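You operate a simulated robot arm through the tools that you are given. There is no shell and no other tool. Be economical: measure what you need, move in short steps, check, and stop when the job is done.

You run a simulated robot arm. Do the job below in one go: nothing can be reset, and whatever is moved stays where it is left.

TASK
Load coil 57 in the bench coil holder; feed 2 pegs, strong tension.
Fine: cover shut again before you feed; one press of the feed button gives one peg; leave the tension knob set.
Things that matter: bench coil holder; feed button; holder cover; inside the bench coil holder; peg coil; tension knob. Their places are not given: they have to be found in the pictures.

The check looks at the end state, three seconds after you hand in, the way a careful person would. Anything else that was tipped, shoved, dropped, spilled or broken makes it a failure. A push-on lid holds only when it is set on centred and level and pressed home; a screw cap is set on level and turned clockwise until tight.

THE ROBOT
A 7-joint arm with a two-finger parallel gripper, fixed in place. Base frame: the origin is at the foot of the arm, x ahead of it, y to its left, z up; the work surface is at about z = 840. Units: mm, rad, N and s.
With the tool pointing down near the work surface it reaches from about 240 to 680 mm from the base axis. Its first joint turns from -1.152 to 1.152 rad. Payload 2.4 kg.
The tool frame sits at the grasp point between the pads (the TCP): z along the fingers, y along the line on which they close. The tips reach 30 mm beyond it. The gripper opens to 94 mm. The fingers are 28 mm wide and 10 mm thick; the gripper's body (50 by 96 mm) begins 55 mm behind the TCP.
Orientation is that of the tool frame in the base frame, as [roll, pitch, yaw] about the fixed x, y, z axes, in that order (R = Rz(yaw) Ry(pitch) Rx(roll)). With the fingers straight down and closing along the base's y, the tool's x points along the base's -x, its y along +y and its z along -z.

THE INTERFACE
- The arm moves only by the tool servo_tool. Its argument "moves" is a list that holds one entry, the list of rows, each a list of 7 numbers: the shift along the tool's x, y, z in mm, then the turn, a rotation vector about the tool's x, y, z in rad, then the finger opening in mm, from 0 to 94. In form: [[[dx, dy, dz, wx, wy, wz, claw], ...]]. A call has 1 to 8 rows; each row is the pose to reach, as a shift and turn from the pose commanded when the call began, along the tool's axes at that moment. A row lasts 0.2 s, in which the tool goes at most 50 mm and 0.15 rad; a call with a longer step from one row to the next is refused whole, and so is a gripper value outside its range. Where a pose cannot be reached the arm comes as near as it can. A force on the tool above 40 N (or 10 N above the force at the start of the call, whichever is more), or a blocked arm, ends the call early, and 0.2 s more pass. Each finger travels about 153 mm/s and halts on what it meets, pressing with about 25 N; the grip force reading is that of the motor and also rises with nothing between the fingers. The clock runs only during rows and for 0.2 s after the last one: add rows that repeat a pose to give the fingers time. It gives the time, the measured TCP pose, the force on the tool (base axes), the opening and the grip force at its end, in the units of the frame above (readings bear some noise), with the torque about the TCP (base axes, N m) and any sound that the robot's microphone picked up.
- Cameras (640 x 400 px; columns grow to the right, rows downward): "scene" is fixed at [46.5, 475.8, 1456.6]; the picture's right is [-0.69, -0.72, 0.00], its down [-0.32, 0.31, -0.89] and it looks along [0.64, -0.62, -0.45] (base axes); focal length 320 px, centre (320, 200). "wrist" rides on the gripper at [76, 14, -102] in the tool frame; the picture's right is [-0.18, 0.98, 0.00], its down [-0.75, -0.14, -0.64] and it looks along [-0.63, -0.12, 0.77] (tool axes); focal length 243 px, centre (320, 200).
- capture(camera): a new picture of that camera. The clock stands still meanwhile.
- measure_at(camera, pixels): for up to 12 pixels [column, row] of the newest picture of that camera ("zoom" is the newest enlarged one), the place [x, y, z] in the base frame of the surface seen there, good to about 3 mm. The clock stands still meanwhile.
- zoom(camera, box): a new picture of the part [left, top, right, bottom] of that camera's present view, enlarged. The clock stands still meanwhile.
- finish_job(): hands the job in; it is judged then, once.

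Work in short steps. Measure before you move; look again where a grasp or a placing could have gone wrong, and mend it. You have 80 turns and 38 pictures in all, those below and enlarged ones among them. Open the gripper and draw the arm clear of the work before you hand the job in, unless the task says otherwise; then end with one line.

The tools are called after "Emit:" by a JSON object that holds its "method" and its "body". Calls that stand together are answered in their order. servo_tool: Moves the arm, as the interface text tells. Its arguments: {"type":"object","properties":{"moves":{"type":"array"}},"required":["moves"]} The other tools are called the same way: capture (camera) takes a picture; measure_at (camera, pixels) gives the place of the surface under pixels of a picture; zoom (camera, box) takes an enlarged picture of a part of a camera's view; finish_job () hands the job in.

At the start:

```text
t: 0.0
position: [453.3, 37.8, 1239.6]
orientation: [3.141, 0.001, -3.14]
force: [-0.4, -0.3, -0.8]
wrist_torque: [0.01, 0.0, -0.03]
opening: 94.1
grasp_force: 0.0
```

scene: 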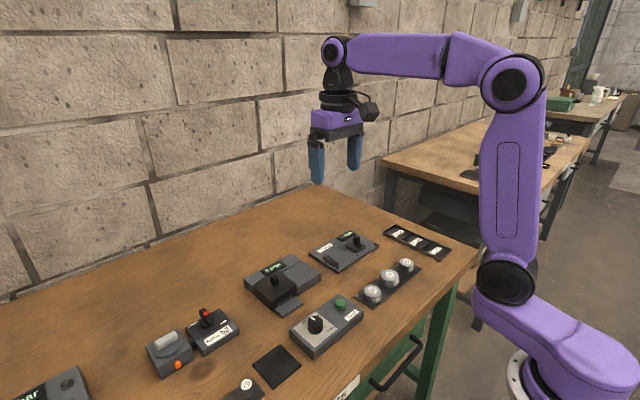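
wrist: 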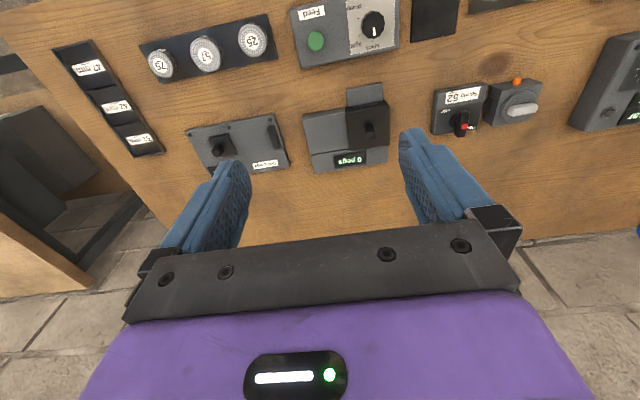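

The wrist view shows coils at (160,63), (205,53), (252,40), the feed box at (345,30) and a "0 pegs" device at (347,135). I zoom in on these to read the details.

Emit:
{"method": "zoom", "body": {"camera": "wrist", "box": [130, 0, 410, 175]}}

Emit:
{"method": "zoom", "body": {"camera": "scene", "box": [230, 215, 454, 355]}}

Emit:
{"method": "measure_at", "body": {"camera": "wrist", "pixels": [[160, 63], [205, 53], [252, 40], [316, 41], [374, 25], [370, 130], [365, 94], [330, 130], [348, 160], [220, 145], [205, 75], [440, 100]]}}

```text
2.29 times, centred on (270, 88) of wrist
```

zoom: 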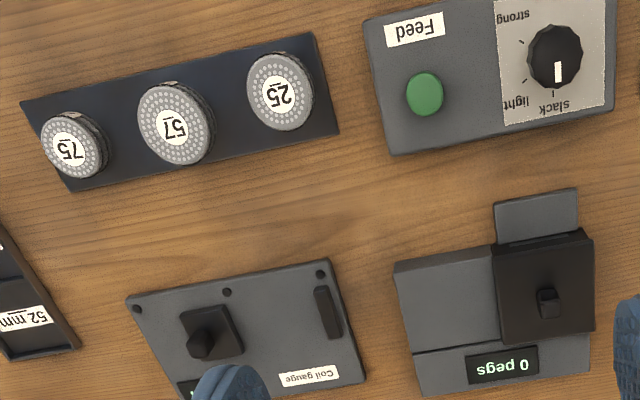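

```text
2.86 times, centred on (342, 285) of scene
```

zoom: 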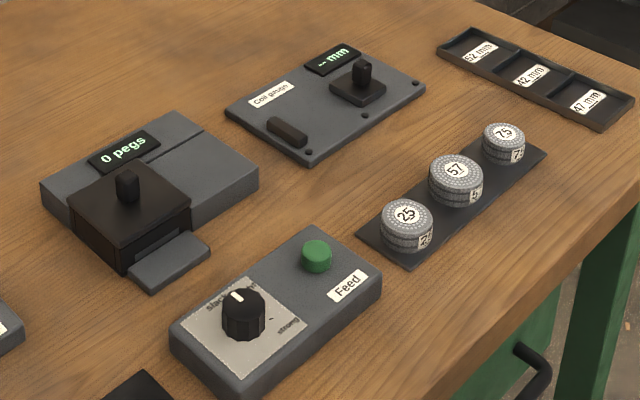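

```text
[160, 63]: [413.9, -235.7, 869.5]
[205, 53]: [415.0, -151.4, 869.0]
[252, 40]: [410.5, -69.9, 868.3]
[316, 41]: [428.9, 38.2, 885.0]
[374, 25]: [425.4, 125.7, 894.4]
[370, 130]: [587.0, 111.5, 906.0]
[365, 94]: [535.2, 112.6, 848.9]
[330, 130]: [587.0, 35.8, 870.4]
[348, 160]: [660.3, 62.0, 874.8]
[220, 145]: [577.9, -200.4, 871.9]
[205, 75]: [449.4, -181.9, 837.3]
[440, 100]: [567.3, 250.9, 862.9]
```

I need to understand how the cover opens, so I'm taking closer views of the holder.

Emit:
{"method": "zoom", "body": {"camera": "scene", "box": [240, 245, 328, 315]}}

Emit:
{"method": "zoom", "body": {"camera": "wrist", "box": [295, 75, 405, 180]}}

Emit:
{"method": "measure_at", "body": {"camera": "scene", "pixels": [[275, 280], [274, 289], [254, 286], [296, 286], [276, 275], [272, 306], [303, 270], [250, 275], [275, 265], [315, 325], [341, 302], [315, 316]]}}

```text
5.71 times, centred on (284, 280) of scene
```

zoom: 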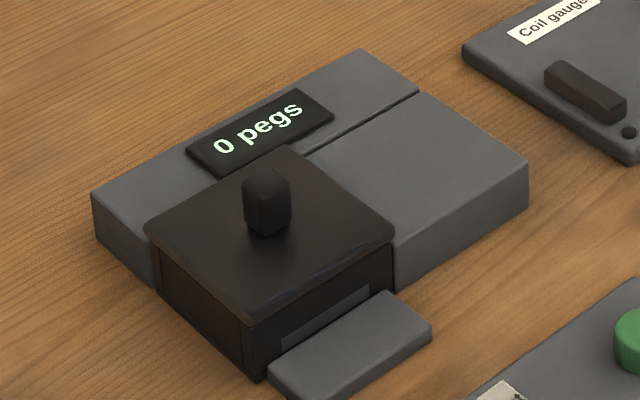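

```text
3.81 times, centred on (350, 128) of wrist
```

zoom: 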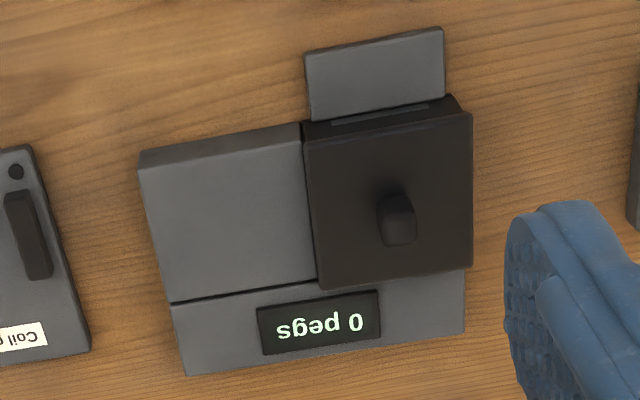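

```text
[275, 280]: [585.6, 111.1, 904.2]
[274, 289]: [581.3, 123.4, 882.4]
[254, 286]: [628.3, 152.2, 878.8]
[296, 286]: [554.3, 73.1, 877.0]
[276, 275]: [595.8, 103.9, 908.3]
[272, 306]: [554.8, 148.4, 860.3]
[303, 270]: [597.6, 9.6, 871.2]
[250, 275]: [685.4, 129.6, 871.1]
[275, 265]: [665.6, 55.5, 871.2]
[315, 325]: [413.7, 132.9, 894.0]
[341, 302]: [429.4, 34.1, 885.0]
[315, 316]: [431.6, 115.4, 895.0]
```

The cover appears to be a plate with a knob at about (587,112,880–908), and it probably slides over the grey platform or lifts. I move nearer for a good view.

Emit:
{"method": "servo_tool", "body": {"moves": [[[-8, 12, 38, 0, 0, 0, 94], [-16, 24, 76, 0, 0, 0, 94], [-24, 36, 114, 0, 0, 0, 94], [-32, 48, 152, 0, 0, 0, 94], [-40, 60, 190, 0, 0, 0, 94], [-47, 74, 230, 0, 0, 0, 94]]]}}

Emit:
{"method": "capture", "body": {"camera": "wrist"}}

```text
t: 1.4
position: [500.5, 108.7, 1009.0]
orientation: [3.141, -0.001, -3.14]
force: [-0.7, 0.6, -0.8]
wrist_torque: [0.01, 0.04, 0.01]
opening: 94.1
grasp_force: 0.1
```

```text
31 pictures are left
```

wrist: 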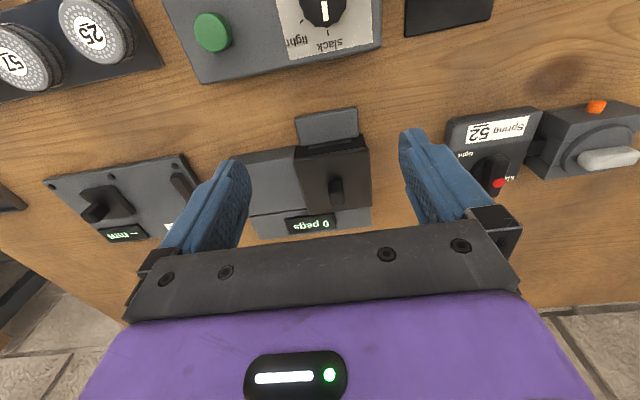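

The knob is near (336,190). I enlarge it and measure the edges for its orientation.

Emit:
{"method": "zoom", "body": {"camera": "wrist", "box": [240, 95, 400, 245]}}

Emit:
{"method": "measure_at", "body": {"camera": "wrist", "pixels": [[297, 150], [368, 143], [303, 212], [371, 206], [334, 181], [331, 190], [343, 190], [280, 160], [372, 228], [340, 140], [300, 118], [355, 110]]}}

```text
2.67 times, centred on (320, 170) of wrist
```

zoom: 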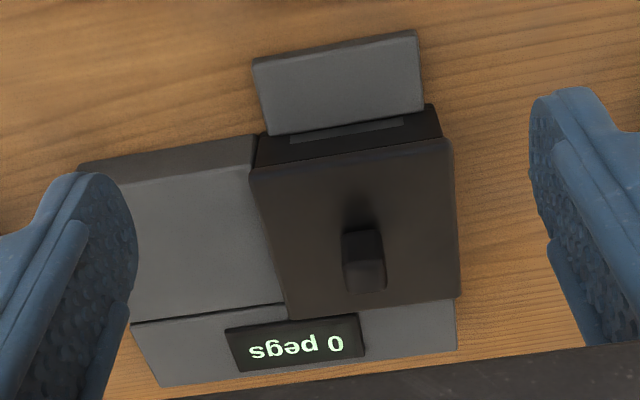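

```text
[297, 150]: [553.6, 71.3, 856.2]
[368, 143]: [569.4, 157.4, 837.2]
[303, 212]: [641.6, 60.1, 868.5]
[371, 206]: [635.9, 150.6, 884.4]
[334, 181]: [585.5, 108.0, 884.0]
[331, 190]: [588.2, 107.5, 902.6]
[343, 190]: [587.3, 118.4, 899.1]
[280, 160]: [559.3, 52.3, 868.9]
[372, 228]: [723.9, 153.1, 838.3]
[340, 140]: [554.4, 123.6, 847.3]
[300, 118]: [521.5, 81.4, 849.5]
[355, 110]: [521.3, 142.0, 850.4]
```

The holder is axis-aligned and the knob is centred around (591,113), top ~907. I go above it, then down to TCP z≈918 with the fingers at 50.

Emit:
{"method": "servo_tool", "body": {"moves": [[[-45, 1, 0, 0, 0, 0, 70], [-91, 2, 0, 0, 0, 0, 50], [-91, 2, 30, 0, 0, 0, 50], [-91, 2, 60, 0, 0, 0, 50], [-91, 2, 80, 0, 0, 0, 50], [-91, 2, 91, 0, 0, 0, 50]]]}}

Emit:
{"method": "zoom", "body": {"camera": "scene", "box": [230, 220, 350, 310]}}

```text
t: 2.8
position: [591.8, 112.1, 918.3]
orientation: [-3.141, 0.001, -3.139]
force: [-0.2, 0.5, 0.3]
wrist_torque: [0.03, 0.0, -0.01]
opening: 50.0
grasp_force: 0.1
```

```text
4.44 times, centred on (290, 265) of scene
```

zoom: 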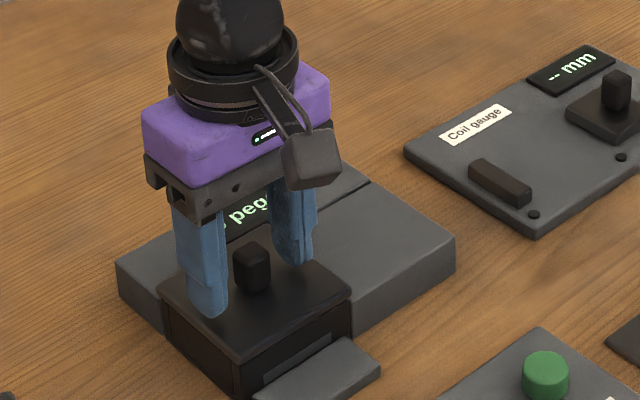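

The knob lies centred between the fingers. I close on it.

Emit:
{"method": "servo_tool", "body": {"moves": [[[0, 0, 0, 0, 0, 0, 30], [0, 0, 0, 0, 0, 0, 10], [0, 0, 0, 0, 0, 0, 8]]]}}

```text
t: 3.6
position: [592.1, 111.0, 917.8]
orientation: [-3.141, -0.002, 3.14]
force: [0.2, -12.3, -0.2]
wrist_torque: [-0.18, 0.35, 0.02]
opening: 17.5
grasp_force: 45.0
```

The grip is on the knob (opening 17.5), with a side force of −12 N because I am slightly off centre. I test a slide toward −y.

Emit:
{"method": "servo_tool", "body": {"moves": [[[0, -3, 0, 0, 0, 0, 8], [0, -6, 0, 0, 0, 0, 8], [0, -8, 0, 0, 0, 0, 8]]]}}

```text
t: 4.4
position: [591.9, 106.1, 917.3]
orientation: [3.141, 0.002, -3.139]
force: [0.0, 0.9, -5.7]
wrist_torque: [0.24, -0.45, 0.05]
opening: 17.6
grasp_force: 45.1
```

It moved from 111 to 106 with almost no resistance, which fits sliding. I continue.

Emit:
{"method": "servo_tool", "body": {"moves": [[[0, -8, 0, 0, 0, 0, 8], [0, -16, 0, 0, 0, 0, 8], [0, -24, 0, 0, 0, 0, 8], [0, -32, 0, 0, 0, 0, 8]]]}}

Emit:
{"method": "zoom", "body": {"camera": "scene", "box": [230, 220, 350, 310]}}

```text
t: 5.4
position: [592.8, 73.1, 918.3]
orientation: [3.141, 0.0, 3.141]
force: [0.3, 0.9, -4.1]
wrist_torque: [0.04, -1.21, 0.06]
opening: 17.9
grasp_force: 45.7
```

```text
4.44 times, centred on (290, 265) of scene
```

zoom: 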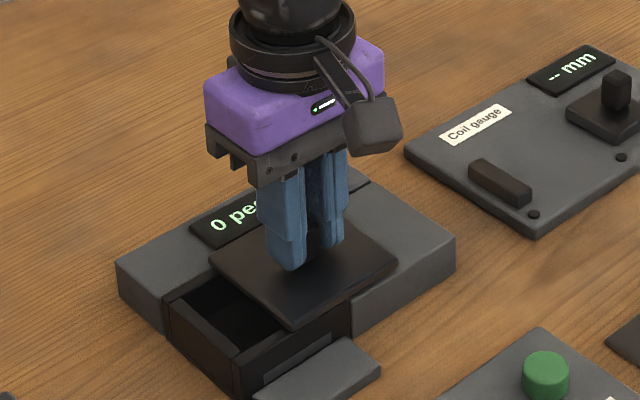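

The cover is sliding and the bay is showing. I carry on until it stops or the bay is fully open.

Emit:
{"method": "servo_tool", "body": {"moves": [[[0, -9, 0, 0, 0, 0, 8], [0, -18, 0, 0, 0, 0, 8], [0, -27, 0, 0, 0, 0, 8], [0, -36, 0, 0, 0, 0, 8], [0, -42, 0, 0, 0, 0, 8], [0, -46, 0, 0, 0, 0, 8]]]}}

Emit:
{"method": "zoom", "body": {"camera": "scene", "box": [230, 220, 350, 310]}}

```text
t: 6.8
position: [591.4, 27.2, 918.1]
orientation: [-3.141, -0.001, -3.138]
force: [5.1, -0.8, -9.0]
wrist_torque: [0.05, -0.32, 0.0]
opening: 17.4
grasp_force: 44.9
```

```text
4.44 times, centred on (290, 265) of scene
```

zoom: 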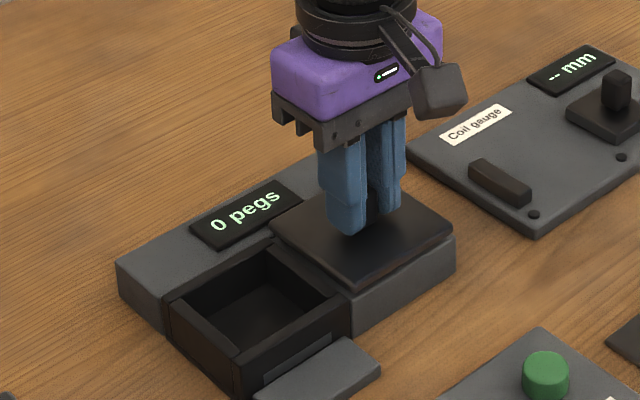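

The bay is open. I release, rise, and measure the bay.

Emit:
{"method": "servo_tool", "body": {"moves": [[[0, 0, 0, 0, 0, 0, 40], [0, 0, 0, 0, 0, 0, 40], [0, 0, -40, 0, 0, 0, 60], [0, 0, -80, 0, 0, 0, 90], [45, 0, -90, 0, 0, 0, 90], [80, 20, -100, 0, 0, 0, 90]]]}}

Emit:
{"method": "capture", "body": {"camera": "wrist"}}

Emit:
{"method": "zoom", "body": {"camera": "scene", "box": [230, 220, 350, 310]}}

Emit:
{"method": "measure_at", "body": {"camera": "zoom", "pixels": [[265, 245], [168, 302], [237, 367], [348, 310], [255, 310], [265, 330], [225, 320], [290, 300], [235, 355], [330, 315], [180, 302], [345, 230]]}}

```text
t: 8.2
position: [510.8, 46.4, 1017.5]
orientation: [-3.14, 0.0, -3.141]
force: [-0.1, -0.1, 0.8]
wrist_torque: [-0.01, 0.01, 0.0]
opening: 90.1
grasp_force: 0.0
```

```text
26 pictures are left
```

wrist: 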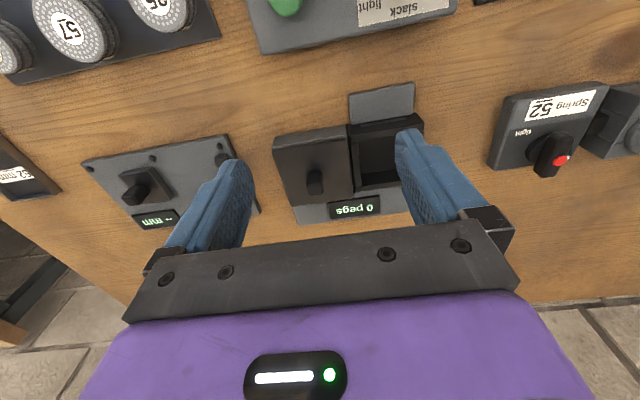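

```text
4.44 times, centred on (290, 265) of scene
```

zoom: 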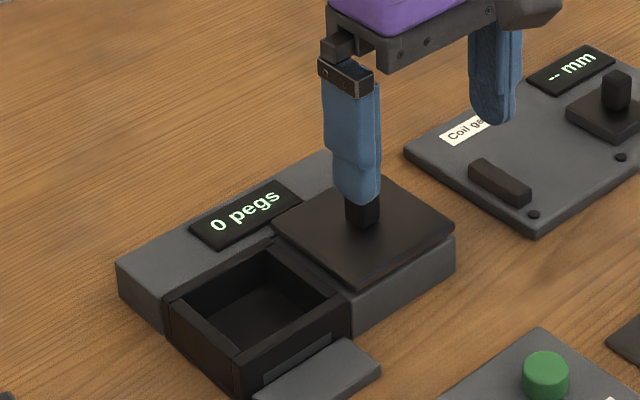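

```text
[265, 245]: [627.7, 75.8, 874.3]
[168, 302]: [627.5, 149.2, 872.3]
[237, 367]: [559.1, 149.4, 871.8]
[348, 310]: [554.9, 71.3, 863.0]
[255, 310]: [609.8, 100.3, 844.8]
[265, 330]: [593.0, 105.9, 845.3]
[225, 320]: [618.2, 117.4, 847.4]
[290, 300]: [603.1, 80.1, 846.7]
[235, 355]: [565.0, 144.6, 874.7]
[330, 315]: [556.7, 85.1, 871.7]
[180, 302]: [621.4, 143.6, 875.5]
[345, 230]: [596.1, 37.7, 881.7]
```

The bay interior spans x≈563–623, y≈77–143, with the floor at z≈845 and the rim at z≈873. I move back to look at coil 57 at (415,−151).

Emit:
{"method": "servo_tool", "body": {"moves": [[[32, -30, -10, 0, 0, 0, 90], [64, -60, -10, 0, 0, 0, 90], [96, -92, -10, 0, 0, 0, 90], [128, -124, -10, 0, 0, 0, 90], [160, -156, -5, 0, 0, 0, 90], [185, -188, 0, 0, 0, 0, 90]]]}}

Emit:
{"method": "capture", "body": {"camera": "wrist"}}

Emit:
{"method": "zoom", "body": {"camera": "scene", "box": [355, 240, 435, 310]}}

```text
t: 9.6
position: [325.6, -140.9, 1018.0]
orientation: [-3.141, -0.001, -3.14]
force: [0.0, 0.6, 0.3]
wrist_torque: [0.05, 0.0, 0.01]
opening: 90.1
grasp_force: 0.1
```

```text
24 pictures are left
```

wrist: 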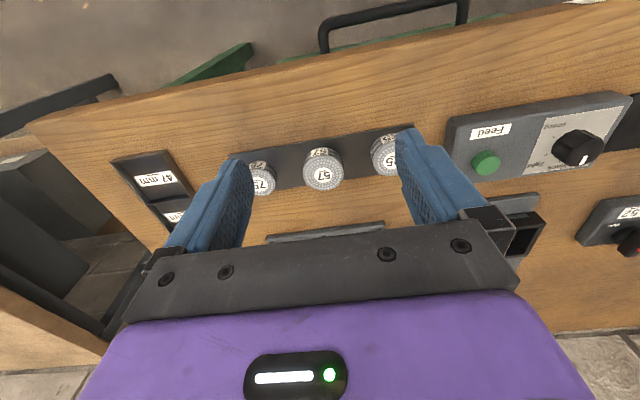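

```text
5.71 times, centred on (395, 275) of scene
```

zoom: 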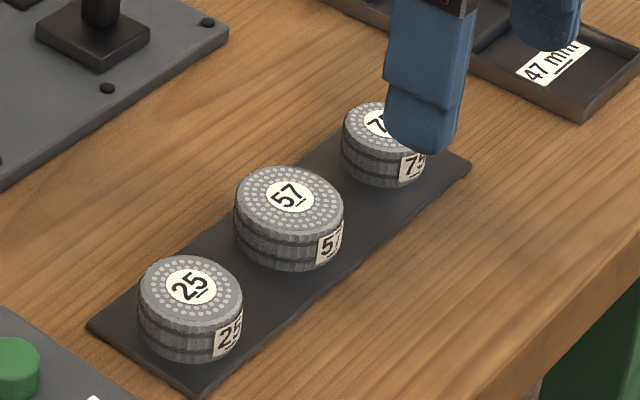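

Emit:
{"method": "zoom", "body": {"camera": "wrist", "box": [270, 125, 380, 205]}}

Emit:
{"method": "measure_at", "body": {"camera": "wrist", "pixels": [[323, 174], [304, 174], [342, 171], [324, 188], [322, 159], [320, 151], [288, 178], [360, 165], [386, 154], [262, 180], [372, 157], [275, 178]]}}

```text
5.00 times, centred on (325, 165) of wrist
```

zoom: 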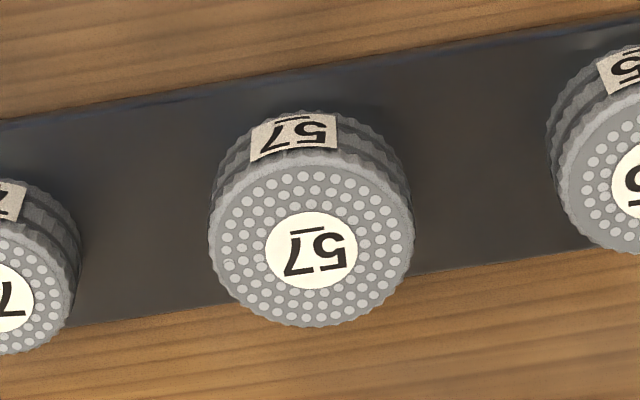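

```text
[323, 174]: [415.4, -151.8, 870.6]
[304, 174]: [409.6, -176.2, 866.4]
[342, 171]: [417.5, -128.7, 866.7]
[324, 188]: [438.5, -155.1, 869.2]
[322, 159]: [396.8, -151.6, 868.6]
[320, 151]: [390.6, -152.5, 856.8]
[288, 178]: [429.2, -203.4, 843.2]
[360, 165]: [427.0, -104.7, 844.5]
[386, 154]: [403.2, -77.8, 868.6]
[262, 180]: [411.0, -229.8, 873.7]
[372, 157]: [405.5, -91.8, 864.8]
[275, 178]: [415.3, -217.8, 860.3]
```

Coil 57 is centred at about (415,−152), ~50 mm in diameter, z 843–869. Before grasping, I measure the bay's inner size more precisely.

Emit:
{"method": "zoom", "body": {"camera": "scene", "box": [256, 268, 304, 308]}}

```text
10.00 times, centred on (280, 288) of scene
```

zoom: 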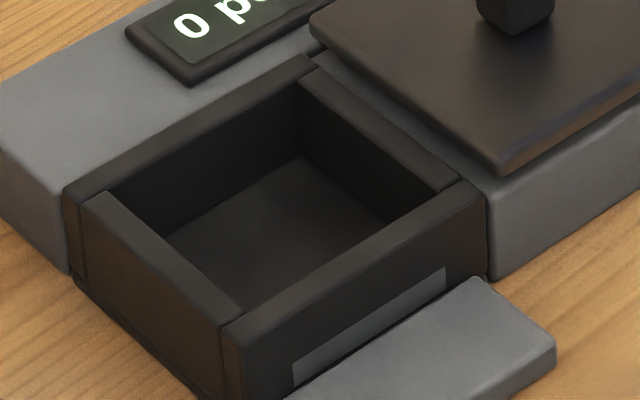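

Emit:
{"method": "measure_at", "body": {"camera": "zoom", "pixels": [[305, 62], [306, 78], [75, 188], [108, 198], [232, 328], [240, 318], [462, 190], [438, 190], [300, 160], [180, 235], [245, 300], [375, 225]]}}

```text
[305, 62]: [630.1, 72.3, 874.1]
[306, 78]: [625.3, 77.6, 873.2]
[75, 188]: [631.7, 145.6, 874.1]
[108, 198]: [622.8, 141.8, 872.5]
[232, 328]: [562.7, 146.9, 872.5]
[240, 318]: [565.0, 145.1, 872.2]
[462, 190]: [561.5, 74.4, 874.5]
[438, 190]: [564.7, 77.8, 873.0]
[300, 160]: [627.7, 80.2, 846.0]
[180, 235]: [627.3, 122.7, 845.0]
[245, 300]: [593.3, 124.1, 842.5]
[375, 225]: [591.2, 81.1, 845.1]
```

The bay interior is about 63 mm square, centred near (595,110.5), so the fingers must stay above the rim while releasing. I'll grip only the coil's top ~8 mm; moving above the coil and down to TCP z≈892.

Emit:
{"method": "servo_tool", "body": {"moves": [[[-45, -6, 0, 0, 0, 0, 75], [-90, -11, 0, 0, 0, 0, 64], [-90, -11, 40, 0, 0, 0, 64], [-90, -11, 80, 0, 0, 0, 64], [-90, -11, 110, 0, 0, 0, 64], [-90, -11, 127, 0, 0, 0, 64], [-90, -11, 127, 0, 0, 0, 64]]]}}

Emit:
{"method": "zoom", "body": {"camera": "scene", "box": [350, 220, 440, 310]}}

Emit:
{"method": "capture", "body": {"camera": "wrist"}}

```text
t: 11.2
position: [415.4, -151.4, 891.5]
orientation: [-3.141, 0.001, -3.141]
force: [0.0, -0.6, 0.0]
wrist_torque: [-0.01, 0.03, 0.05]
opening: 64.1
grasp_force: 0.1
```

```text
4.44 times, centred on (395, 265) of scene
```

zoom: 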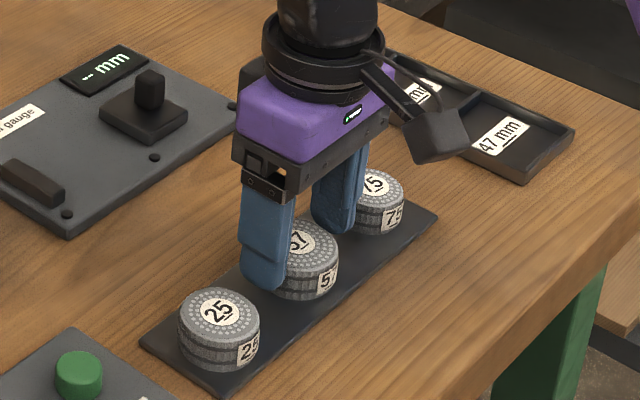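

```text
19 pictures are left
```

wrist: 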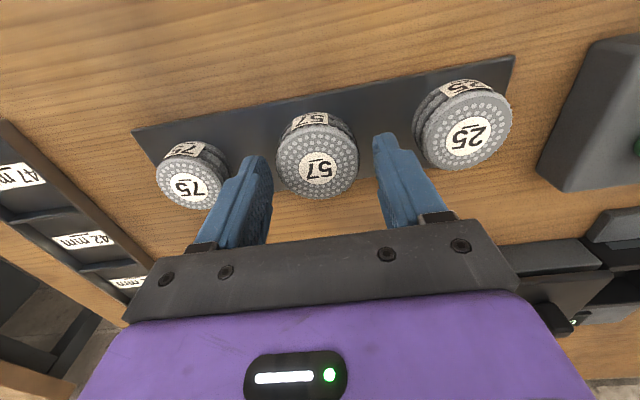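

The coil is centred between the fingers (label at (318,166), matching the expected TCP projection). I close.

Emit:
{"method": "servo_tool", "body": {"moves": [[[0, 0, 0, 0, 0, 0, 54], [0, 0, 0, 0, 0, 0, 44], [0, 0, 0, 0, 0, 0, 42]]]}}

```text
t: 12.0
position: [415.3, -150.7, 891.1]
orientation: [-3.141, 0.0, -3.141]
force: [-0.1, -0.5, 0.1]
wrist_torque: [-0.04, -0.04, 0.0]
opening: 50.9
grasp_force: 24.9
```

Gripped at 50.9 mm. I lift straight up and check.

Emit:
{"method": "servo_tool", "body": {"moves": [[[0, 0, -10, 0, 0, 0, 42], [0, 0, -30, 0, 0, 0, 42], [0, 0, -60, 0, 0, 0, 42], [0, 0, -95, 0, 0, 0, 42]]]}}

Emit:
{"method": "zoom", "body": {"camera": "scene", "box": [350, 200, 450, 310]}}

```text
t: 13.0
position: [415.2, -151.2, 988.9]
orientation: [-3.141, 0.0, -3.141]
force: [-0.4, 0.2, 0.5]
wrist_torque: [0.04, -0.02, -0.02]
opening: 41.7
grasp_force: 0.1
```

```text
3.64 times, centred on (400, 255) of scene
```

zoom: 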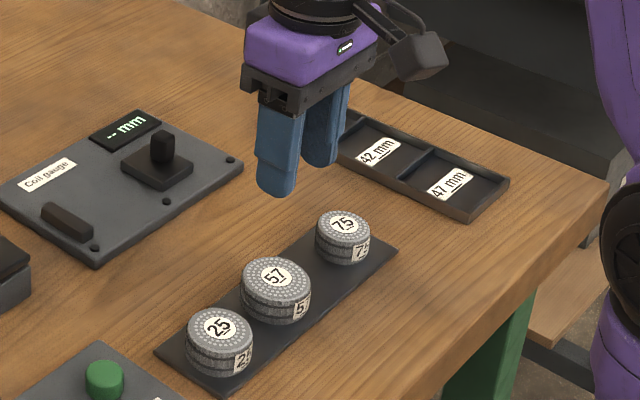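

The coil slipped out and stayed on the mat: the rounded tips held too little of it. I go back down 6 mm deeper and grip harder.

Emit:
{"method": "servo_tool", "body": {"moves": [[[0, 0, 0, 0, 0, 0, 64], [0, 0, 35, 0, 0, 0, 64], [0, 0, 70, 0, 0, 0, 64], [0, 0, 90, 0, 0, 0, 64], [0, 0, 101.5, 0, 0, 0, 64], [0, 0, 101.5, 0, 0, 0, 50], [0, 0, 101.5, 0, 0, 0, 30], [0, 0, 101.5, 0, 0, 0, 30]]]}}

Emit:
{"method": "servo_tool", "body": {"moves": [[[0, 0, -4, 0, 0, 0, 30], [0, 0, -10, 0, 0, 0, 30], [0, 0, -25, 0, 0, 0, 30], [0, 0, -45, 0, 0, 0, 30]]]}}

```text
t: 14.1
position: [416.4, -150.8, 898.8]
orientation: [-3.14, 0.0, -3.14]
force: [-4.0, 1.3, 20.0]
wrist_torque: [0.65, 0.14, 0.19]
opening: 64.4
grasp_force: 0.6
stopped in row 5: the force on the tool passed its limit at 72 N (the readings are from after the stop); the commanded pose is now the measured one
```

```text
t: 15.1
position: [417.3, -150.2, 943.4]
orientation: [3.141, 0.0, -3.14]
force: [-0.9, -0.4, -0.1]
wrist_torque: [-0.02, 0.04, -0.01]
opening: 29.9
grasp_force: 0.1
```

Something was hit at z≈899 (72 N). I look to see where the coil is.

Emit:
{"method": "zoom", "body": {"camera": "scene", "box": [350, 200, 450, 310]}}

Emit:
{"method": "capture", "body": {"camera": "wrist"}}

```text
3.64 times, centred on (400, 255) of scene
```

zoom: 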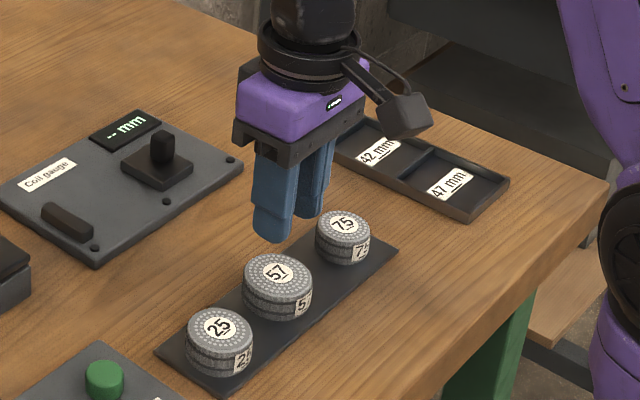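

```text
16 pictures are left
```

wrist: 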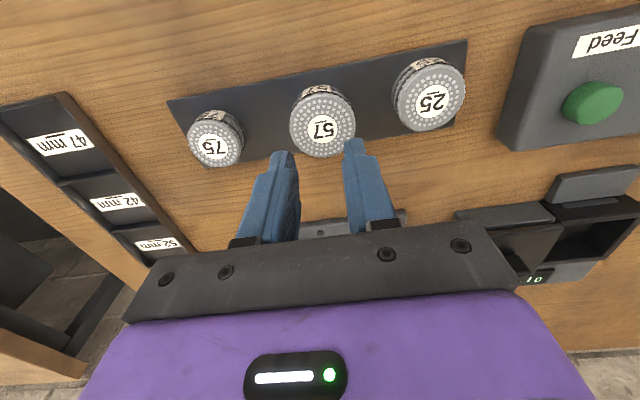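

Emit:
{"method": "measure_at", "body": {"camera": "wrist", "pixels": [[323, 129], [293, 132], [353, 124], [325, 153], [321, 104], [214, 147], [434, 101], [265, 120], [389, 90]]}}

Emit:
{"method": "measure_at", "body": {"camera": "scene", "pixels": [[426, 275]]}}

```text
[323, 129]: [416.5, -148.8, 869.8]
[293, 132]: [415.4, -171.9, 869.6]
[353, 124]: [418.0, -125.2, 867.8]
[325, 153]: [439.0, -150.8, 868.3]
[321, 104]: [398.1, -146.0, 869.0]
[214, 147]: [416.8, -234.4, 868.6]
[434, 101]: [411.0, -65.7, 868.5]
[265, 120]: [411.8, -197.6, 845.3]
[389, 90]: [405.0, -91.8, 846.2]
```

```text
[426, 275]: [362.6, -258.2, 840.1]
```

Coil 57 is still flat, centred about (416.5,−149), and its neighbours are untouched. I open to 74, descend to z≈885 with the y corrected, then close firmly.

Emit:
{"method": "servo_tool", "body": {"moves": [[[0, 2, 0, 0, 0, 0, 74], [0, 2, 0, 0, 0, 0, 74], [0, 2, 20, 0, 0, 0, 74], [0, 2, 40, 0, 0, 0, 74], [0, 2, 50, 0, 0, 0, 74], [0, 2, 58, 0, 0, 0, 74]]]}}

```text
t: 16.4
position: [418.1, -147.7, 884.8]
orientation: [-3.141, 0.0, -3.139]
force: [0.3, 0.8, -0.2]
wrist_torque: [-0.01, 0.02, 0.01]
opening: 74.0
grasp_force: 0.1
```

No contact at 884.8. I close.

Emit:
{"method": "servo_tool", "body": {"moves": [[[0, 0, 0, 0, 0, 0, 60], [0, 0, 0, 0, 0, 0, 45], [0, 0, 0, 0, 0, 0, 30], [0, 0, 0, 0, 0, 0, 30]]]}}

Emit:
{"method": "servo_tool", "body": {"moves": [[[0, 0, -2, 0, 0, 0, 30], [0, 0, -5, 0, 0, 0, 30], [0, 0, -10, 0, 0, 0, 30]]]}}

```text
t: 17.4
position: [418.1, -148.7, 885.0]
orientation: [3.14, 0.001, -3.141]
force: [-0.2, -0.4, -0.4]
wrist_torque: [0.0, -0.01, 0.0]
opening: 51.2
grasp_force: 24.9
```

```text
t: 18.2
position: [418.1, -148.8, 895.1]
orientation: [-3.141, -0.001, -3.14]
force: [0.0, 0.3, -1.8]
wrist_torque: [0.01, -0.01, 0.05]
opening: 51.0
grasp_force: 24.8
```

The coil is held (opening 51.0, −1.8 N of weight). I continue lifting gently.

Emit:
{"method": "servo_tool", "body": {"moves": [[[0, 0, -10, 0, 0, 0, 30], [0, 0, -25, 0, 0, 0, 30], [0, 0, -45, 0, 0, 0, 30], [0, 0, -65, 0, 0, 0, 30], [0, 0, -85, 0, 0, 0, 30]]]}}

```text
t: 19.4
position: [416.7, -149.8, 980.3]
orientation: [-3.141, 0.001, -3.141]
force: [-0.2, -0.3, -2.0]
wrist_torque: [-0.01, 0.0, -0.01]
opening: 51.2
grasp_force: 25.0
```

Still held. I carry it over the bay at (595,110.5) at this height.

Emit:
{"method": "servo_tool", "body": {"moves": [[[-22, 32, 0, 0, 0, 0, 30], [-44, 64, 0, 0, 0, 0, 30], [-66, 97, 0, 0, 0, 0, 30], [-88, 130, 0, 0, 0, 0, 30], [-111, 163, 0, 0, 0, 0, 30], [-134, 196, 0, 0, 0, 0, 30], [-157, 229, 0, 0, 0, 0, 30], [-178, 259, 0, 0, 0, 0, 30]]]}}

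Emit:
{"method": "servo_tool", "body": {"moves": [[[0, 0, 15, 0, 0, 0, 30], [0, 0, 35, 0, 0, 0, 30], [0, 0, 50, 0, 0, 0, 30], [0, 0, 56, 0, 0, 0, 30]]]}}

Emit:
{"method": "zoom", "body": {"camera": "scene", "box": [235, 215, 335, 310]}}

Emit:
{"method": "capture", "body": {"camera": "wrist"}}

```text
t: 21.2
position: [595.0, 112.3, 981.7]
orientation: [-3.141, 0.001, 3.141]
force: [0.7, -0.5, -1.3]
wrist_torque: [0.0, 0.0, 0.02]
opening: 51.0
grasp_force: 25.0
```

```text
t: 22.2
position: [595.5, 110.0, 923.2]
orientation: [3.142, 0.0, -3.14]
force: [0.0, -0.3, -2.1]
wrist_torque: [-0.02, -0.01, -0.01]
opening: 51.1
grasp_force: 25.2
```

```text
4.21 times, centred on (285, 262) of scene
```

zoom: 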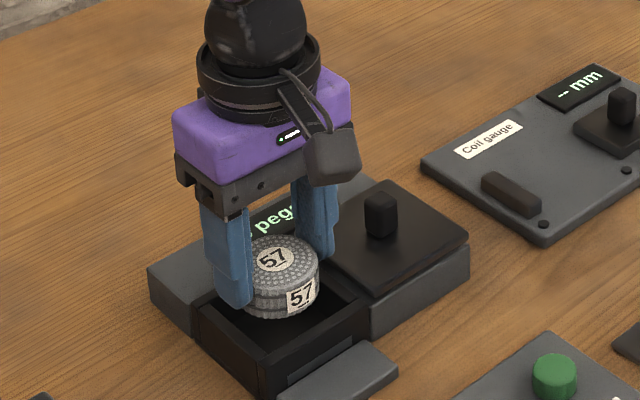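

```text
14 pictures are left
```

wrist: 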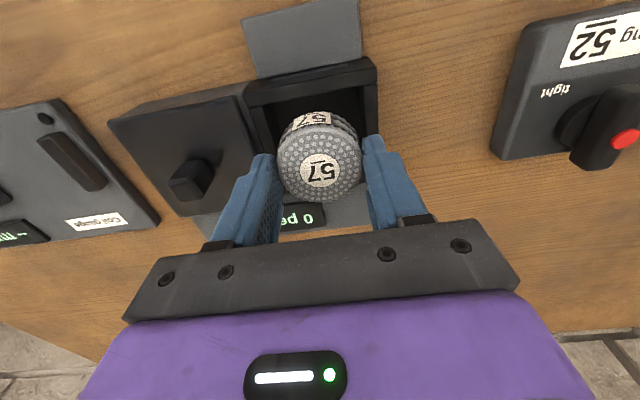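

The coil is held level over the bay, and the bay shows around it. I lower until the fingertips are just over the rim (TCP≈906).

Emit:
{"method": "servo_tool", "body": {"moves": [[[0, 0, 8, 0, 0, 0, 30], [0, 0, 14, 0, 0, 0, 30], [0, 0, 18, 0, 0, 0, 30], [0, 0, 18, 0, 0, 0, 30]]]}}

Emit:
{"method": "zoom", "body": {"camera": "scene", "box": [245, 235, 325, 310]}}

```text
t: 23.2
position: [595.9, 110.3, 906.1]
orientation: [-3.141, 0.001, -3.14]
force: [-0.3, 0.0, -2.1]
wrist_torque: [0.01, 0.03, 0.01]
opening: 51.2
grasp_force: 25.0
```

```text
5.33 times, centred on (285, 272) of scene
```

zoom: 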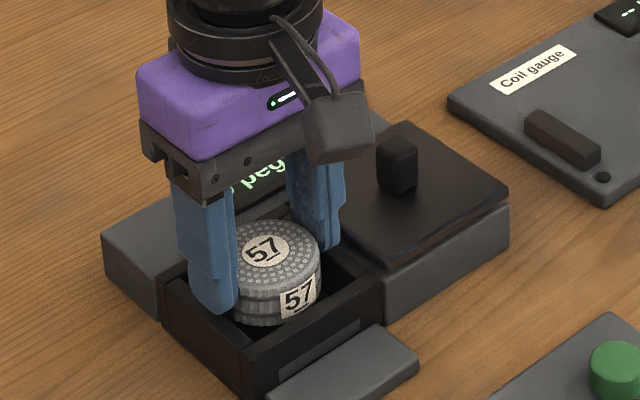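

The bottom is well inside the rim. I release with a small opening (57), then rise.

Emit:
{"method": "servo_tool", "body": {"moves": [[[0, 0, 0, 0, 0, 0, 57], [0, 0, 0, 0, 0, 0, 57], [0, 0, -20, 0, 0, 0, 57], [0, 0, -60, 0, 0, 0, 57], [40, 0, -90, 0, 0, 0, 57], [80, -20, -100, 0, 0, 0, 57]]]}}

Emit:
{"method": "zoom", "body": {"camera": "scene", "box": [245, 245, 325, 310]}}

```text
t: 24.6
position: [514.7, 90.3, 1006.8]
orientation: [3.141, 0.001, -3.141]
force: [1.1, 0.3, 0.1]
wrist_torque: [-0.01, -0.02, 0.01]
opening: 57.4
grasp_force: 0.1
```

```text
6.15 times, centred on (285, 278) of scene
```

zoom: 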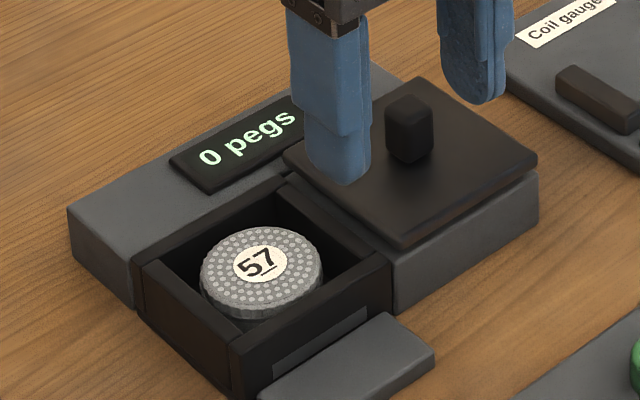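

The coil is in the bay. I check that it's flat and below the rim, and where the knob is.

Emit:
{"method": "measure_at", "body": {"camera": "zoom", "pixels": [[262, 263], [208, 270], [312, 265], [262, 235], [258, 300], [260, 200], [408, 105], [395, 130], [425, 130], [400, 240], [285, 165], [360, 80]]}}

```text
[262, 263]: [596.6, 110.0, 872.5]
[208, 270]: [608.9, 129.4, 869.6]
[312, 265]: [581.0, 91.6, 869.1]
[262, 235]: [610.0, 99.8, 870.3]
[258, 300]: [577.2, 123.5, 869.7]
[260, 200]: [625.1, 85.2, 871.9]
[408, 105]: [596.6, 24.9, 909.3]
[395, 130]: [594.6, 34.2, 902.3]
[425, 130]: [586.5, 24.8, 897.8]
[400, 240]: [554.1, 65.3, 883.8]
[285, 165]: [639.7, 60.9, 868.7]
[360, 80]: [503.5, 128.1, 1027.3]
```

The coil lies flat (top ≈870, below the rim). I regrip the knob at (592,27.5).

Emit:
{"method": "servo_tool", "body": {"moves": [[[-38, -31, 0, 0, 0, 0, 50], [-76.5, -63, 0, 0, 0, 0, 50], [-76.5, -63, 35, 0, 0, 0, 50], [-76.5, -63, 70, 0, 0, 0, 50], [-76.5, -63, 88, 0, 0, 0, 50], [-76.5, -63, 88, 0, 0, 0, 25], [-76.5, -63, 88, 0, 0, 0, 8], [-76.5, -63, 88, 0, 0, 0, 8]]]}}

```text
t: 26.4
position: [591.6, 26.5, 918.1]
orientation: [3.141, 0.0, -3.139]
force: [1.0, 0.2, -5.1]
wrist_torque: [-0.02, -0.59, -0.02]
opening: 17.7
grasp_force: 45.3
```

Gripped (17.7). I slide back +72 first.

Emit:
{"method": "servo_tool", "body": {"moves": [[[0, 9, 0, 0, 0, 0, 8], [0, 18, 0, 0, 0, 0, 8], [0, 27, 0, 0, 0, 0, 8], [0, 36, 0, 0, 0, 0, 8], [0, 45, 0, 0, 0, 0, 8], [0, 54, 0, 0, 0, 0, 8], [0, 63, 0, 0, 0, 0, 8], [0, 72, 0, 0, 0, 0, 8]]]}}

Emit:
{"method": "servo_tool", "body": {"moves": [[[0, 5, 0, 0, 0, 0, 8], [0, 9, 0, 0, 0, 0, 8], [0, 12, 0, 0, 0, 0, 8], [0, 14, 0, 0, 0, 0, 8]]]}}

```text
t: 28.2
position: [590.6, 99.3, 917.1]
orientation: [-3.141, 0.0, -3.141]
force: [5.8, -1.2, -19.2]
wrist_torque: [-0.01, -0.4, -0.1]
opening: 17.6
grasp_force: 45.0
```

```text
t: 29.2
position: [591.4, 110.3, 916.6]
orientation: [-3.141, -0.005, 3.139]
force: [6.2, -10.0, -25.5]
wrist_torque: [-0.08, 0.03, 0.19]
opening: 17.8
grasp_force: 44.8
```

The end stop is felt (−10 N at y=110.3). I release, rise, and check the cover.

Emit:
{"method": "servo_tool", "body": {"moves": [[[0, 0, 0, 0, 0, 0, 40], [0, 0, 0, 0, 0, 0, 40], [0, 0, -40, 0, 0, 0, 40], [0, 0, -80, 0, 0, 0, 40], [45, 0, -100, 0, 0, 0, 20], [90, -30, -100, 0, 0, 0, 0], [130, -60, -100, 0, 0, 0, 0]]]}}

Emit:
{"method": "zoom", "body": {"camera": "scene", "box": [235, 235, 375, 355]}}

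Emit:
{"method": "capture", "body": {"camera": "wrist"}}

```text
refused: row 6 steps farther than a row can; nothing moved
```

```text
3.33 times, centred on (305, 295) of scene
```

zoom: 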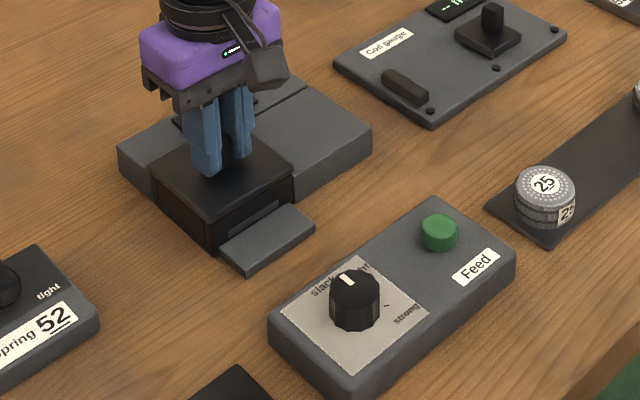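

```text
10 pictures are left
```

wrist: 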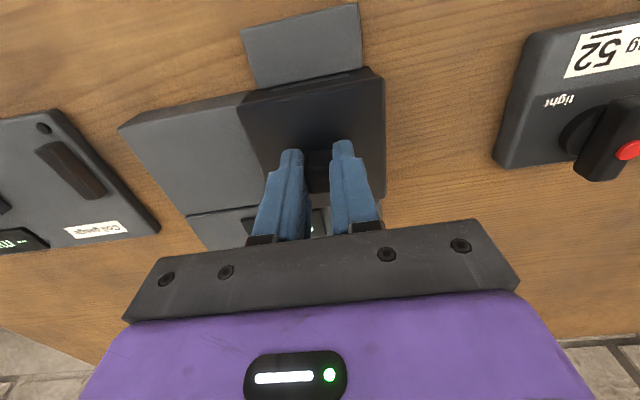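

That call was refused because of step size; the pictures show the cover shut. I release, rise, and back away to view the tension knob.

Emit:
{"method": "servo_tool", "body": {"moves": [[[0, 0, 0, 0, 0, 0, 40], [0, 0, 0, 0, 0, 0, 40], [0, 0, -45, 0, 0, 0, 40], [30, 0, -80, 0, 0, 0, 60], [75, 0, -90, 0, 0, 0, 80], [120, 0, -95, 0, 0, 0, 80], [165, 0, -95, 0, 0, 0, 80], [210, 0, -95, 0, 0, 0, 80]]]}}

Emit:
{"method": "servo_tool", "body": {"moves": [[[30, 0, 0, 0, 0, 0, 80], [50, 0, 0, 0, 0, 0, 80]]]}}

Emit:
{"method": "zoom", "body": {"camera": "wrist", "box": [220, 100, 420, 225]}}

```text
t: 31.1
position: [381.9, 110.2, 1012.9]
orientation: [3.14, 0.001, 3.141]
force: [0.2, 0.9, 0.3]
wrist_torque: [0.0, -0.01, 0.02]
opening: 80.1
grasp_force: 0.0
```

```text
t: 31.6
position: [330.2, 111.8, 1012.5]
orientation: [-3.141, -0.001, -3.141]
force: [0.6, 0.4, -1.0]
wrist_torque: [-0.03, 0.01, 0.0]
opening: 79.9
grasp_force: 0.0
```

```text
3.20 times, centred on (320, 162) of wrist
```

zoom: 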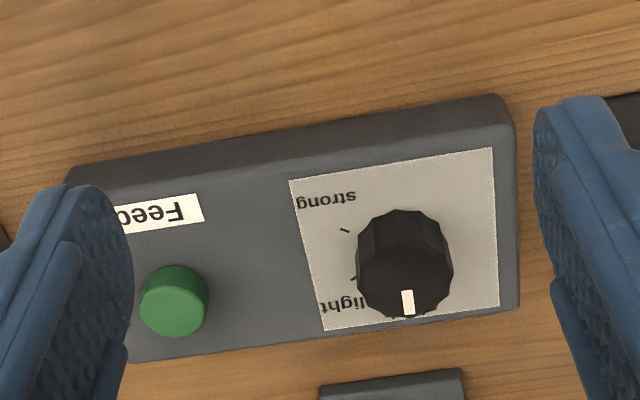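

The pointer is at slack. I measure the ticks, knob top, rim and button.

Emit:
{"method": "measure_at", "body": {"camera": "zoom", "pixels": [[345, 231], [355, 278], [408, 296], [405, 270], [358, 262], [452, 262], [404, 222], [404, 310], [174, 292], [173, 275], [290, 182], [493, 150]]}}

Emit:
{"method": "zoom", "body": {"camera": "scene", "box": [285, 290, 365, 355]}}

```text
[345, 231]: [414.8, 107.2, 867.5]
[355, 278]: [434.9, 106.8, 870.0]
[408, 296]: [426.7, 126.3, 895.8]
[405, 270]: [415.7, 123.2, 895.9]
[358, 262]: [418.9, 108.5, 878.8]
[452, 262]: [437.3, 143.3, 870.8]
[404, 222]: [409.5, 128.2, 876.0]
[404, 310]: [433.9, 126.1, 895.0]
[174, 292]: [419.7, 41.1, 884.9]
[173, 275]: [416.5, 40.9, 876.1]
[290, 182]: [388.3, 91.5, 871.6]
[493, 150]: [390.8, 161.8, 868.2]
```

```text
6.15 times, centred on (325, 322) of scene
```

zoom: 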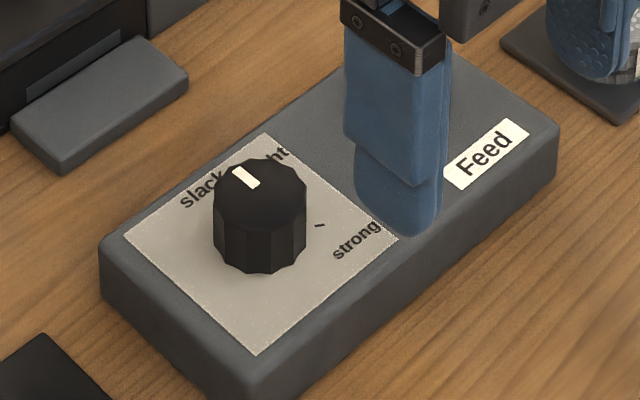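

The knob is centred near (422,126), top z≈895, panel z≈869. Strong lies clockwise (seen from above) from slack, roughly 110°. I descend around the knob, fingers at 60.

Emit:
{"method": "servo_tool", "body": {"moves": [[[-45, 7, 0, 0, 0, 0, 60], [-90, 13.5, 0, 0, 0, 0, 60], [-90, 13.5, 40, 0, 0, 0, 60], [-90, 13.5, 80, 0, 0, 0, 60], [-90, 13.5, 100, 0, 0, 0, 60], [-90, 13.5, 107, 0, 0, 0, 60]]]}}

Emit:
{"method": "capture", "body": {"camera": "wrist"}}

```text
t: 33.0
position: [422.2, 128.0, 904.5]
orientation: [-3.141, 0.0, 3.141]
force: [-0.7, -1.1, -0.2]
wrist_torque: [0.03, 0.01, 0.02]
opening: 60.0
grasp_force: 0.0
```

```text
7 pictures are left
```

wrist: 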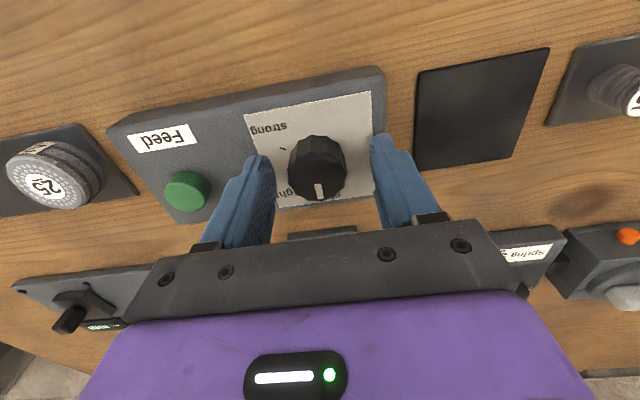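

The knob top is centred at about (318,178), matching the TCP. I close on it.

Emit:
{"method": "servo_tool", "body": {"moves": [[[0, 0, 0, 0, 0, 0, 45], [0, 0, 0, 0, 0, 0, 30], [0, 0, 0, 0, 0, 0, 24], [0, 0, 0, 0, 0, 0, 24]]]}}

Emit:
{"method": "servo_tool", "body": {"moves": [[[0, 0, 0, 0, 0, 0.1, 24], [0, 0, 0, 0, 0, 0.2, 24], [0, 0, 0, 0, 0, 0.3, 24]]]}}

```text
t: 34.0
position: [422.2, 124.5, 904.3]
orientation: [3.141, -0.001, 3.139]
force: [2.2, -23.4, -0.9]
wrist_torque: [-0.16, -0.26, -0.06]
opening: 33.7
grasp_force: 45.1
```

```text
t: 34.9
position: [422.3, 126.2, 904.5]
orientation: [3.141, 0.0, 2.838]
force: [11.3, -18.1, -24.1]
wrist_torque: [-0.75, 0.28, 0.03]
opening: 33.9
grasp_force: 45.0
```

It turns (yaw 2.84). I relieve the side load by shifting −2.5 mm in base y and keep turning.

Emit:
{"method": "servo_tool", "body": {"moves": [[[-0.7, -2.4, 0, 0, 0, 0.1, 24], [-0.7, -2.4, 0, 0, 0, 0.22, 24], [-0.7, -2.4, 0, 0, 0, 0.34, 24], [-0.7, -2.4, 0, 0, 0, 0.46, 24], [-0.7, -2.4, 0, 0, 0, 0.58, 24], [-0.7, -2.4, 0, 0, 0, 0.7, 24]]]}}

Emit:
{"method": "zoom", "body": {"camera": "scene", "box": [285, 290, 365, 355]}}

```text
t: 35.9
position: [423.7, 126.5, 905.2]
orientation: [3.136, 0.001, 2.385]
force: [6.4, 3.7, -11.1]
wrist_torque: [-0.18, 0.45, 0.03]
opening: 33.7
grasp_force: 44.7
stopped in row 5: the force on the tool passed its limit at 43 N (the readings are from after the stop); the commanded pose is now the measured one
```

```text
6.15 times, centred on (325, 322) of scene
```

zoom: 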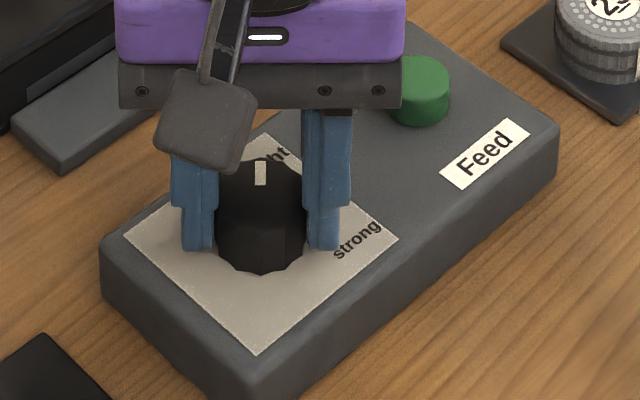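

The knob has followed by 0.76 rad, and the stop reset the load. I continue in smaller steps.

Emit:
{"method": "servo_tool", "body": {"moves": [[[0, 0, 0, 0, 0, 0.08, 24], [0, 0, 0, 0, 0, 0.16, 24], [0, 0, 0, 0, 0, 0.24, 24], [0, 0, 0, 0, 0, 0.32, 24], [0, 0, 0, 0, 0, 0.4, 24]]]}}

```text
t: 37.1
position: [423.9, 127.6, 905.0]
orientation: [3.133, 0.0, 1.984]
force: [17.3, 14.3, -26.1]
wrist_torque: [-0.48, 0.15, 0.09]
opening: 33.7
grasp_force: 44.8
```

Turned 1.16 rad in all. Side loads are building, so I open to unload without moving the knob, then read the pose.

Emit:
{"method": "servo_tool", "body": {"moves": [[[0, 0, 0, 0, 0, 0, 44], [0, 0, 0, 0, 0, 0, 44]]]}}

Emit:
{"method": "servo_tool", "body": {"moves": [[[0, 0, 0, 0, 0, 0, 32], [0, 0, 0, 0, 0, 0, 24], [0, 0, 0, 0, 0, 0, 24]]]}}

```text
t: 37.7
position: [422.0, 126.1, 905.7]
orientation: [3.137, 0.002, 1.985]
force: [-0.4, 0.5, 0.7]
wrist_torque: [0.02, 0.01, 0.02]
opening: 44.0
grasp_force: 0.0
```

```text
t: 38.5
position: [424.1, 127.2, 906.5]
orientation: [3.131, 0.0, 1.984]
force: [13.9, 5.6, -1.7]
wrist_torque: [-0.24, 0.24, 0.03]
opening: 33.8
grasp_force: 45.0
```

The regrip readings put the knob axis near (425.3,124.5), and with that centre the ticks lie at 60° and 120°. I open, recentre, and regrip.

Emit:
{"method": "servo_tool", "body": {"moves": [[[0, 0, 0, 0, 0, 0, 44], [0, 0, 0, 0, 0, 0, 44], [-2.8, 2.4, 0, 0, 0, 0, 44], [-2.8, 2.4, 0, 0, 0, 0, 34], [-2.8, 2.4, 0, 0, 0, 0, 24], [-2.8, 2.4, 0, 0, 0, 0, 24]]]}}

Emit:
{"method": "servo_tool", "body": {"moves": [[[0, 0, 0, 0, 0, 0.12, 24], [0, 0, 0, 0, 0, 0.24, 24], [0, 0, 0, 0, 0, 0.36, 24], [0, 0, 0, 0, 0, 0.48, 24], [0, 0, 0, 0, 0, 0.6, 24], [0, 0, 0, 0, 0, 0.72, 24], [0, 0, 0, 0, 0, 0.83, 24], [0, 0, 0, 0, 0, 0.94, 24]]]}}

Emit:
{"method": "zoom", "body": {"camera": "scene", "box": [285, 290, 365, 355]}}

```text
t: 39.9
position: [424.8, 124.8, 905.2]
orientation: [3.138, 0.001, 1.985]
force: [-3.2, -1.5, 2.1]
wrist_torque: [-0.05, 0.38, 0.0]
opening: 33.7
grasp_force: 44.9
```

```text
t: 41.7
position: [424.7, 125.3, 905.3]
orientation: [3.139, -0.003, 1.042]
force: [-13.1, -3.6, 17.2]
wrist_torque: [-0.38, 0.43, 0.02]
opening: 33.6
grasp_force: 45.3
```

```text
6.15 times, centred on (325, 322) of scene
```

zoom: 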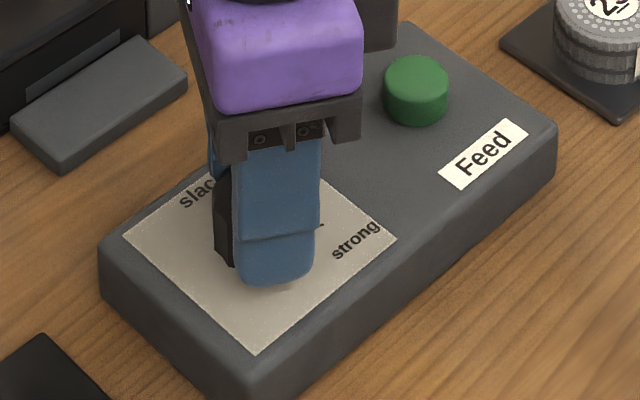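

The tool turned 2.10 rad in total. I release, rise, and move over toward the button so that the knob can be seen.

Emit:
{"method": "servo_tool", "body": {"moves": [[[0, 0, 0, 0, 0, 0, 50], [0, 0, 0, 0, 0, 0, 50], [0, 0, -35, 0, 0, 0, 50], [0, 0, -60, 0, 0, 0, 40], [-37, 22, -60, 0, 0, 0, 10], [-75, 44, -60, 0, 0, 0, 0], [-75, 44, -60, 0, 0, 0, 0]]]}}

Emit:
{"method": "zoom", "body": {"camera": "scene", "box": [285, 280, 365, 345]}}

```text
t: 43.3
position: [423.3, 37.3, 964.8]
orientation: [3.138, -0.004, 1.044]
force: [0.1, -0.2, 0.0]
wrist_torque: [-0.01, 0.01, 0.01]
opening: 0.0
grasp_force: 24.8
```

```text
6.15 times, centred on (325, 312) of scene
```

zoom: 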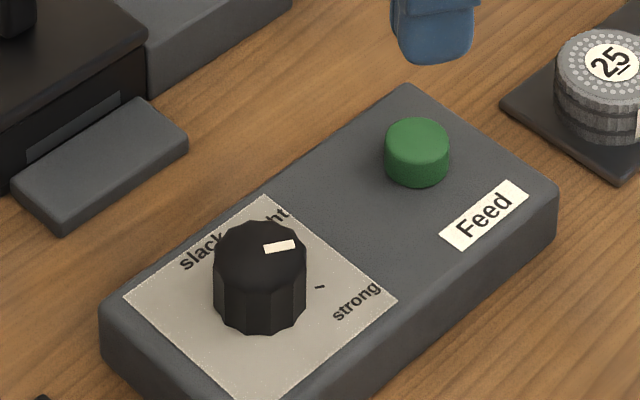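

The pointer now points right in the picture. I measure its ends, the knob top's edges and the strong tick.

Emit:
{"method": "measure_at", "body": {"camera": "zoom", "pixels": [[266, 249], [294, 244], [260, 252], [222, 250], [300, 255], [258, 226], [260, 282], [320, 287], [417, 137], [417, 120], [390, 137], [445, 137]]}}

```text
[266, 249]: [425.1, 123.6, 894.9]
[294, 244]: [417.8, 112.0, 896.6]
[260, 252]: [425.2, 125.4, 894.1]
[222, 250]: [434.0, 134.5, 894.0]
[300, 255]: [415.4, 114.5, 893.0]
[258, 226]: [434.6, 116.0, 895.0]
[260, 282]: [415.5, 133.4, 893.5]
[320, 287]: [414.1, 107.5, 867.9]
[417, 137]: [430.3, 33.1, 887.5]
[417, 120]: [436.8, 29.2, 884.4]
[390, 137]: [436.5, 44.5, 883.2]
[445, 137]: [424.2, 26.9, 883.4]
```

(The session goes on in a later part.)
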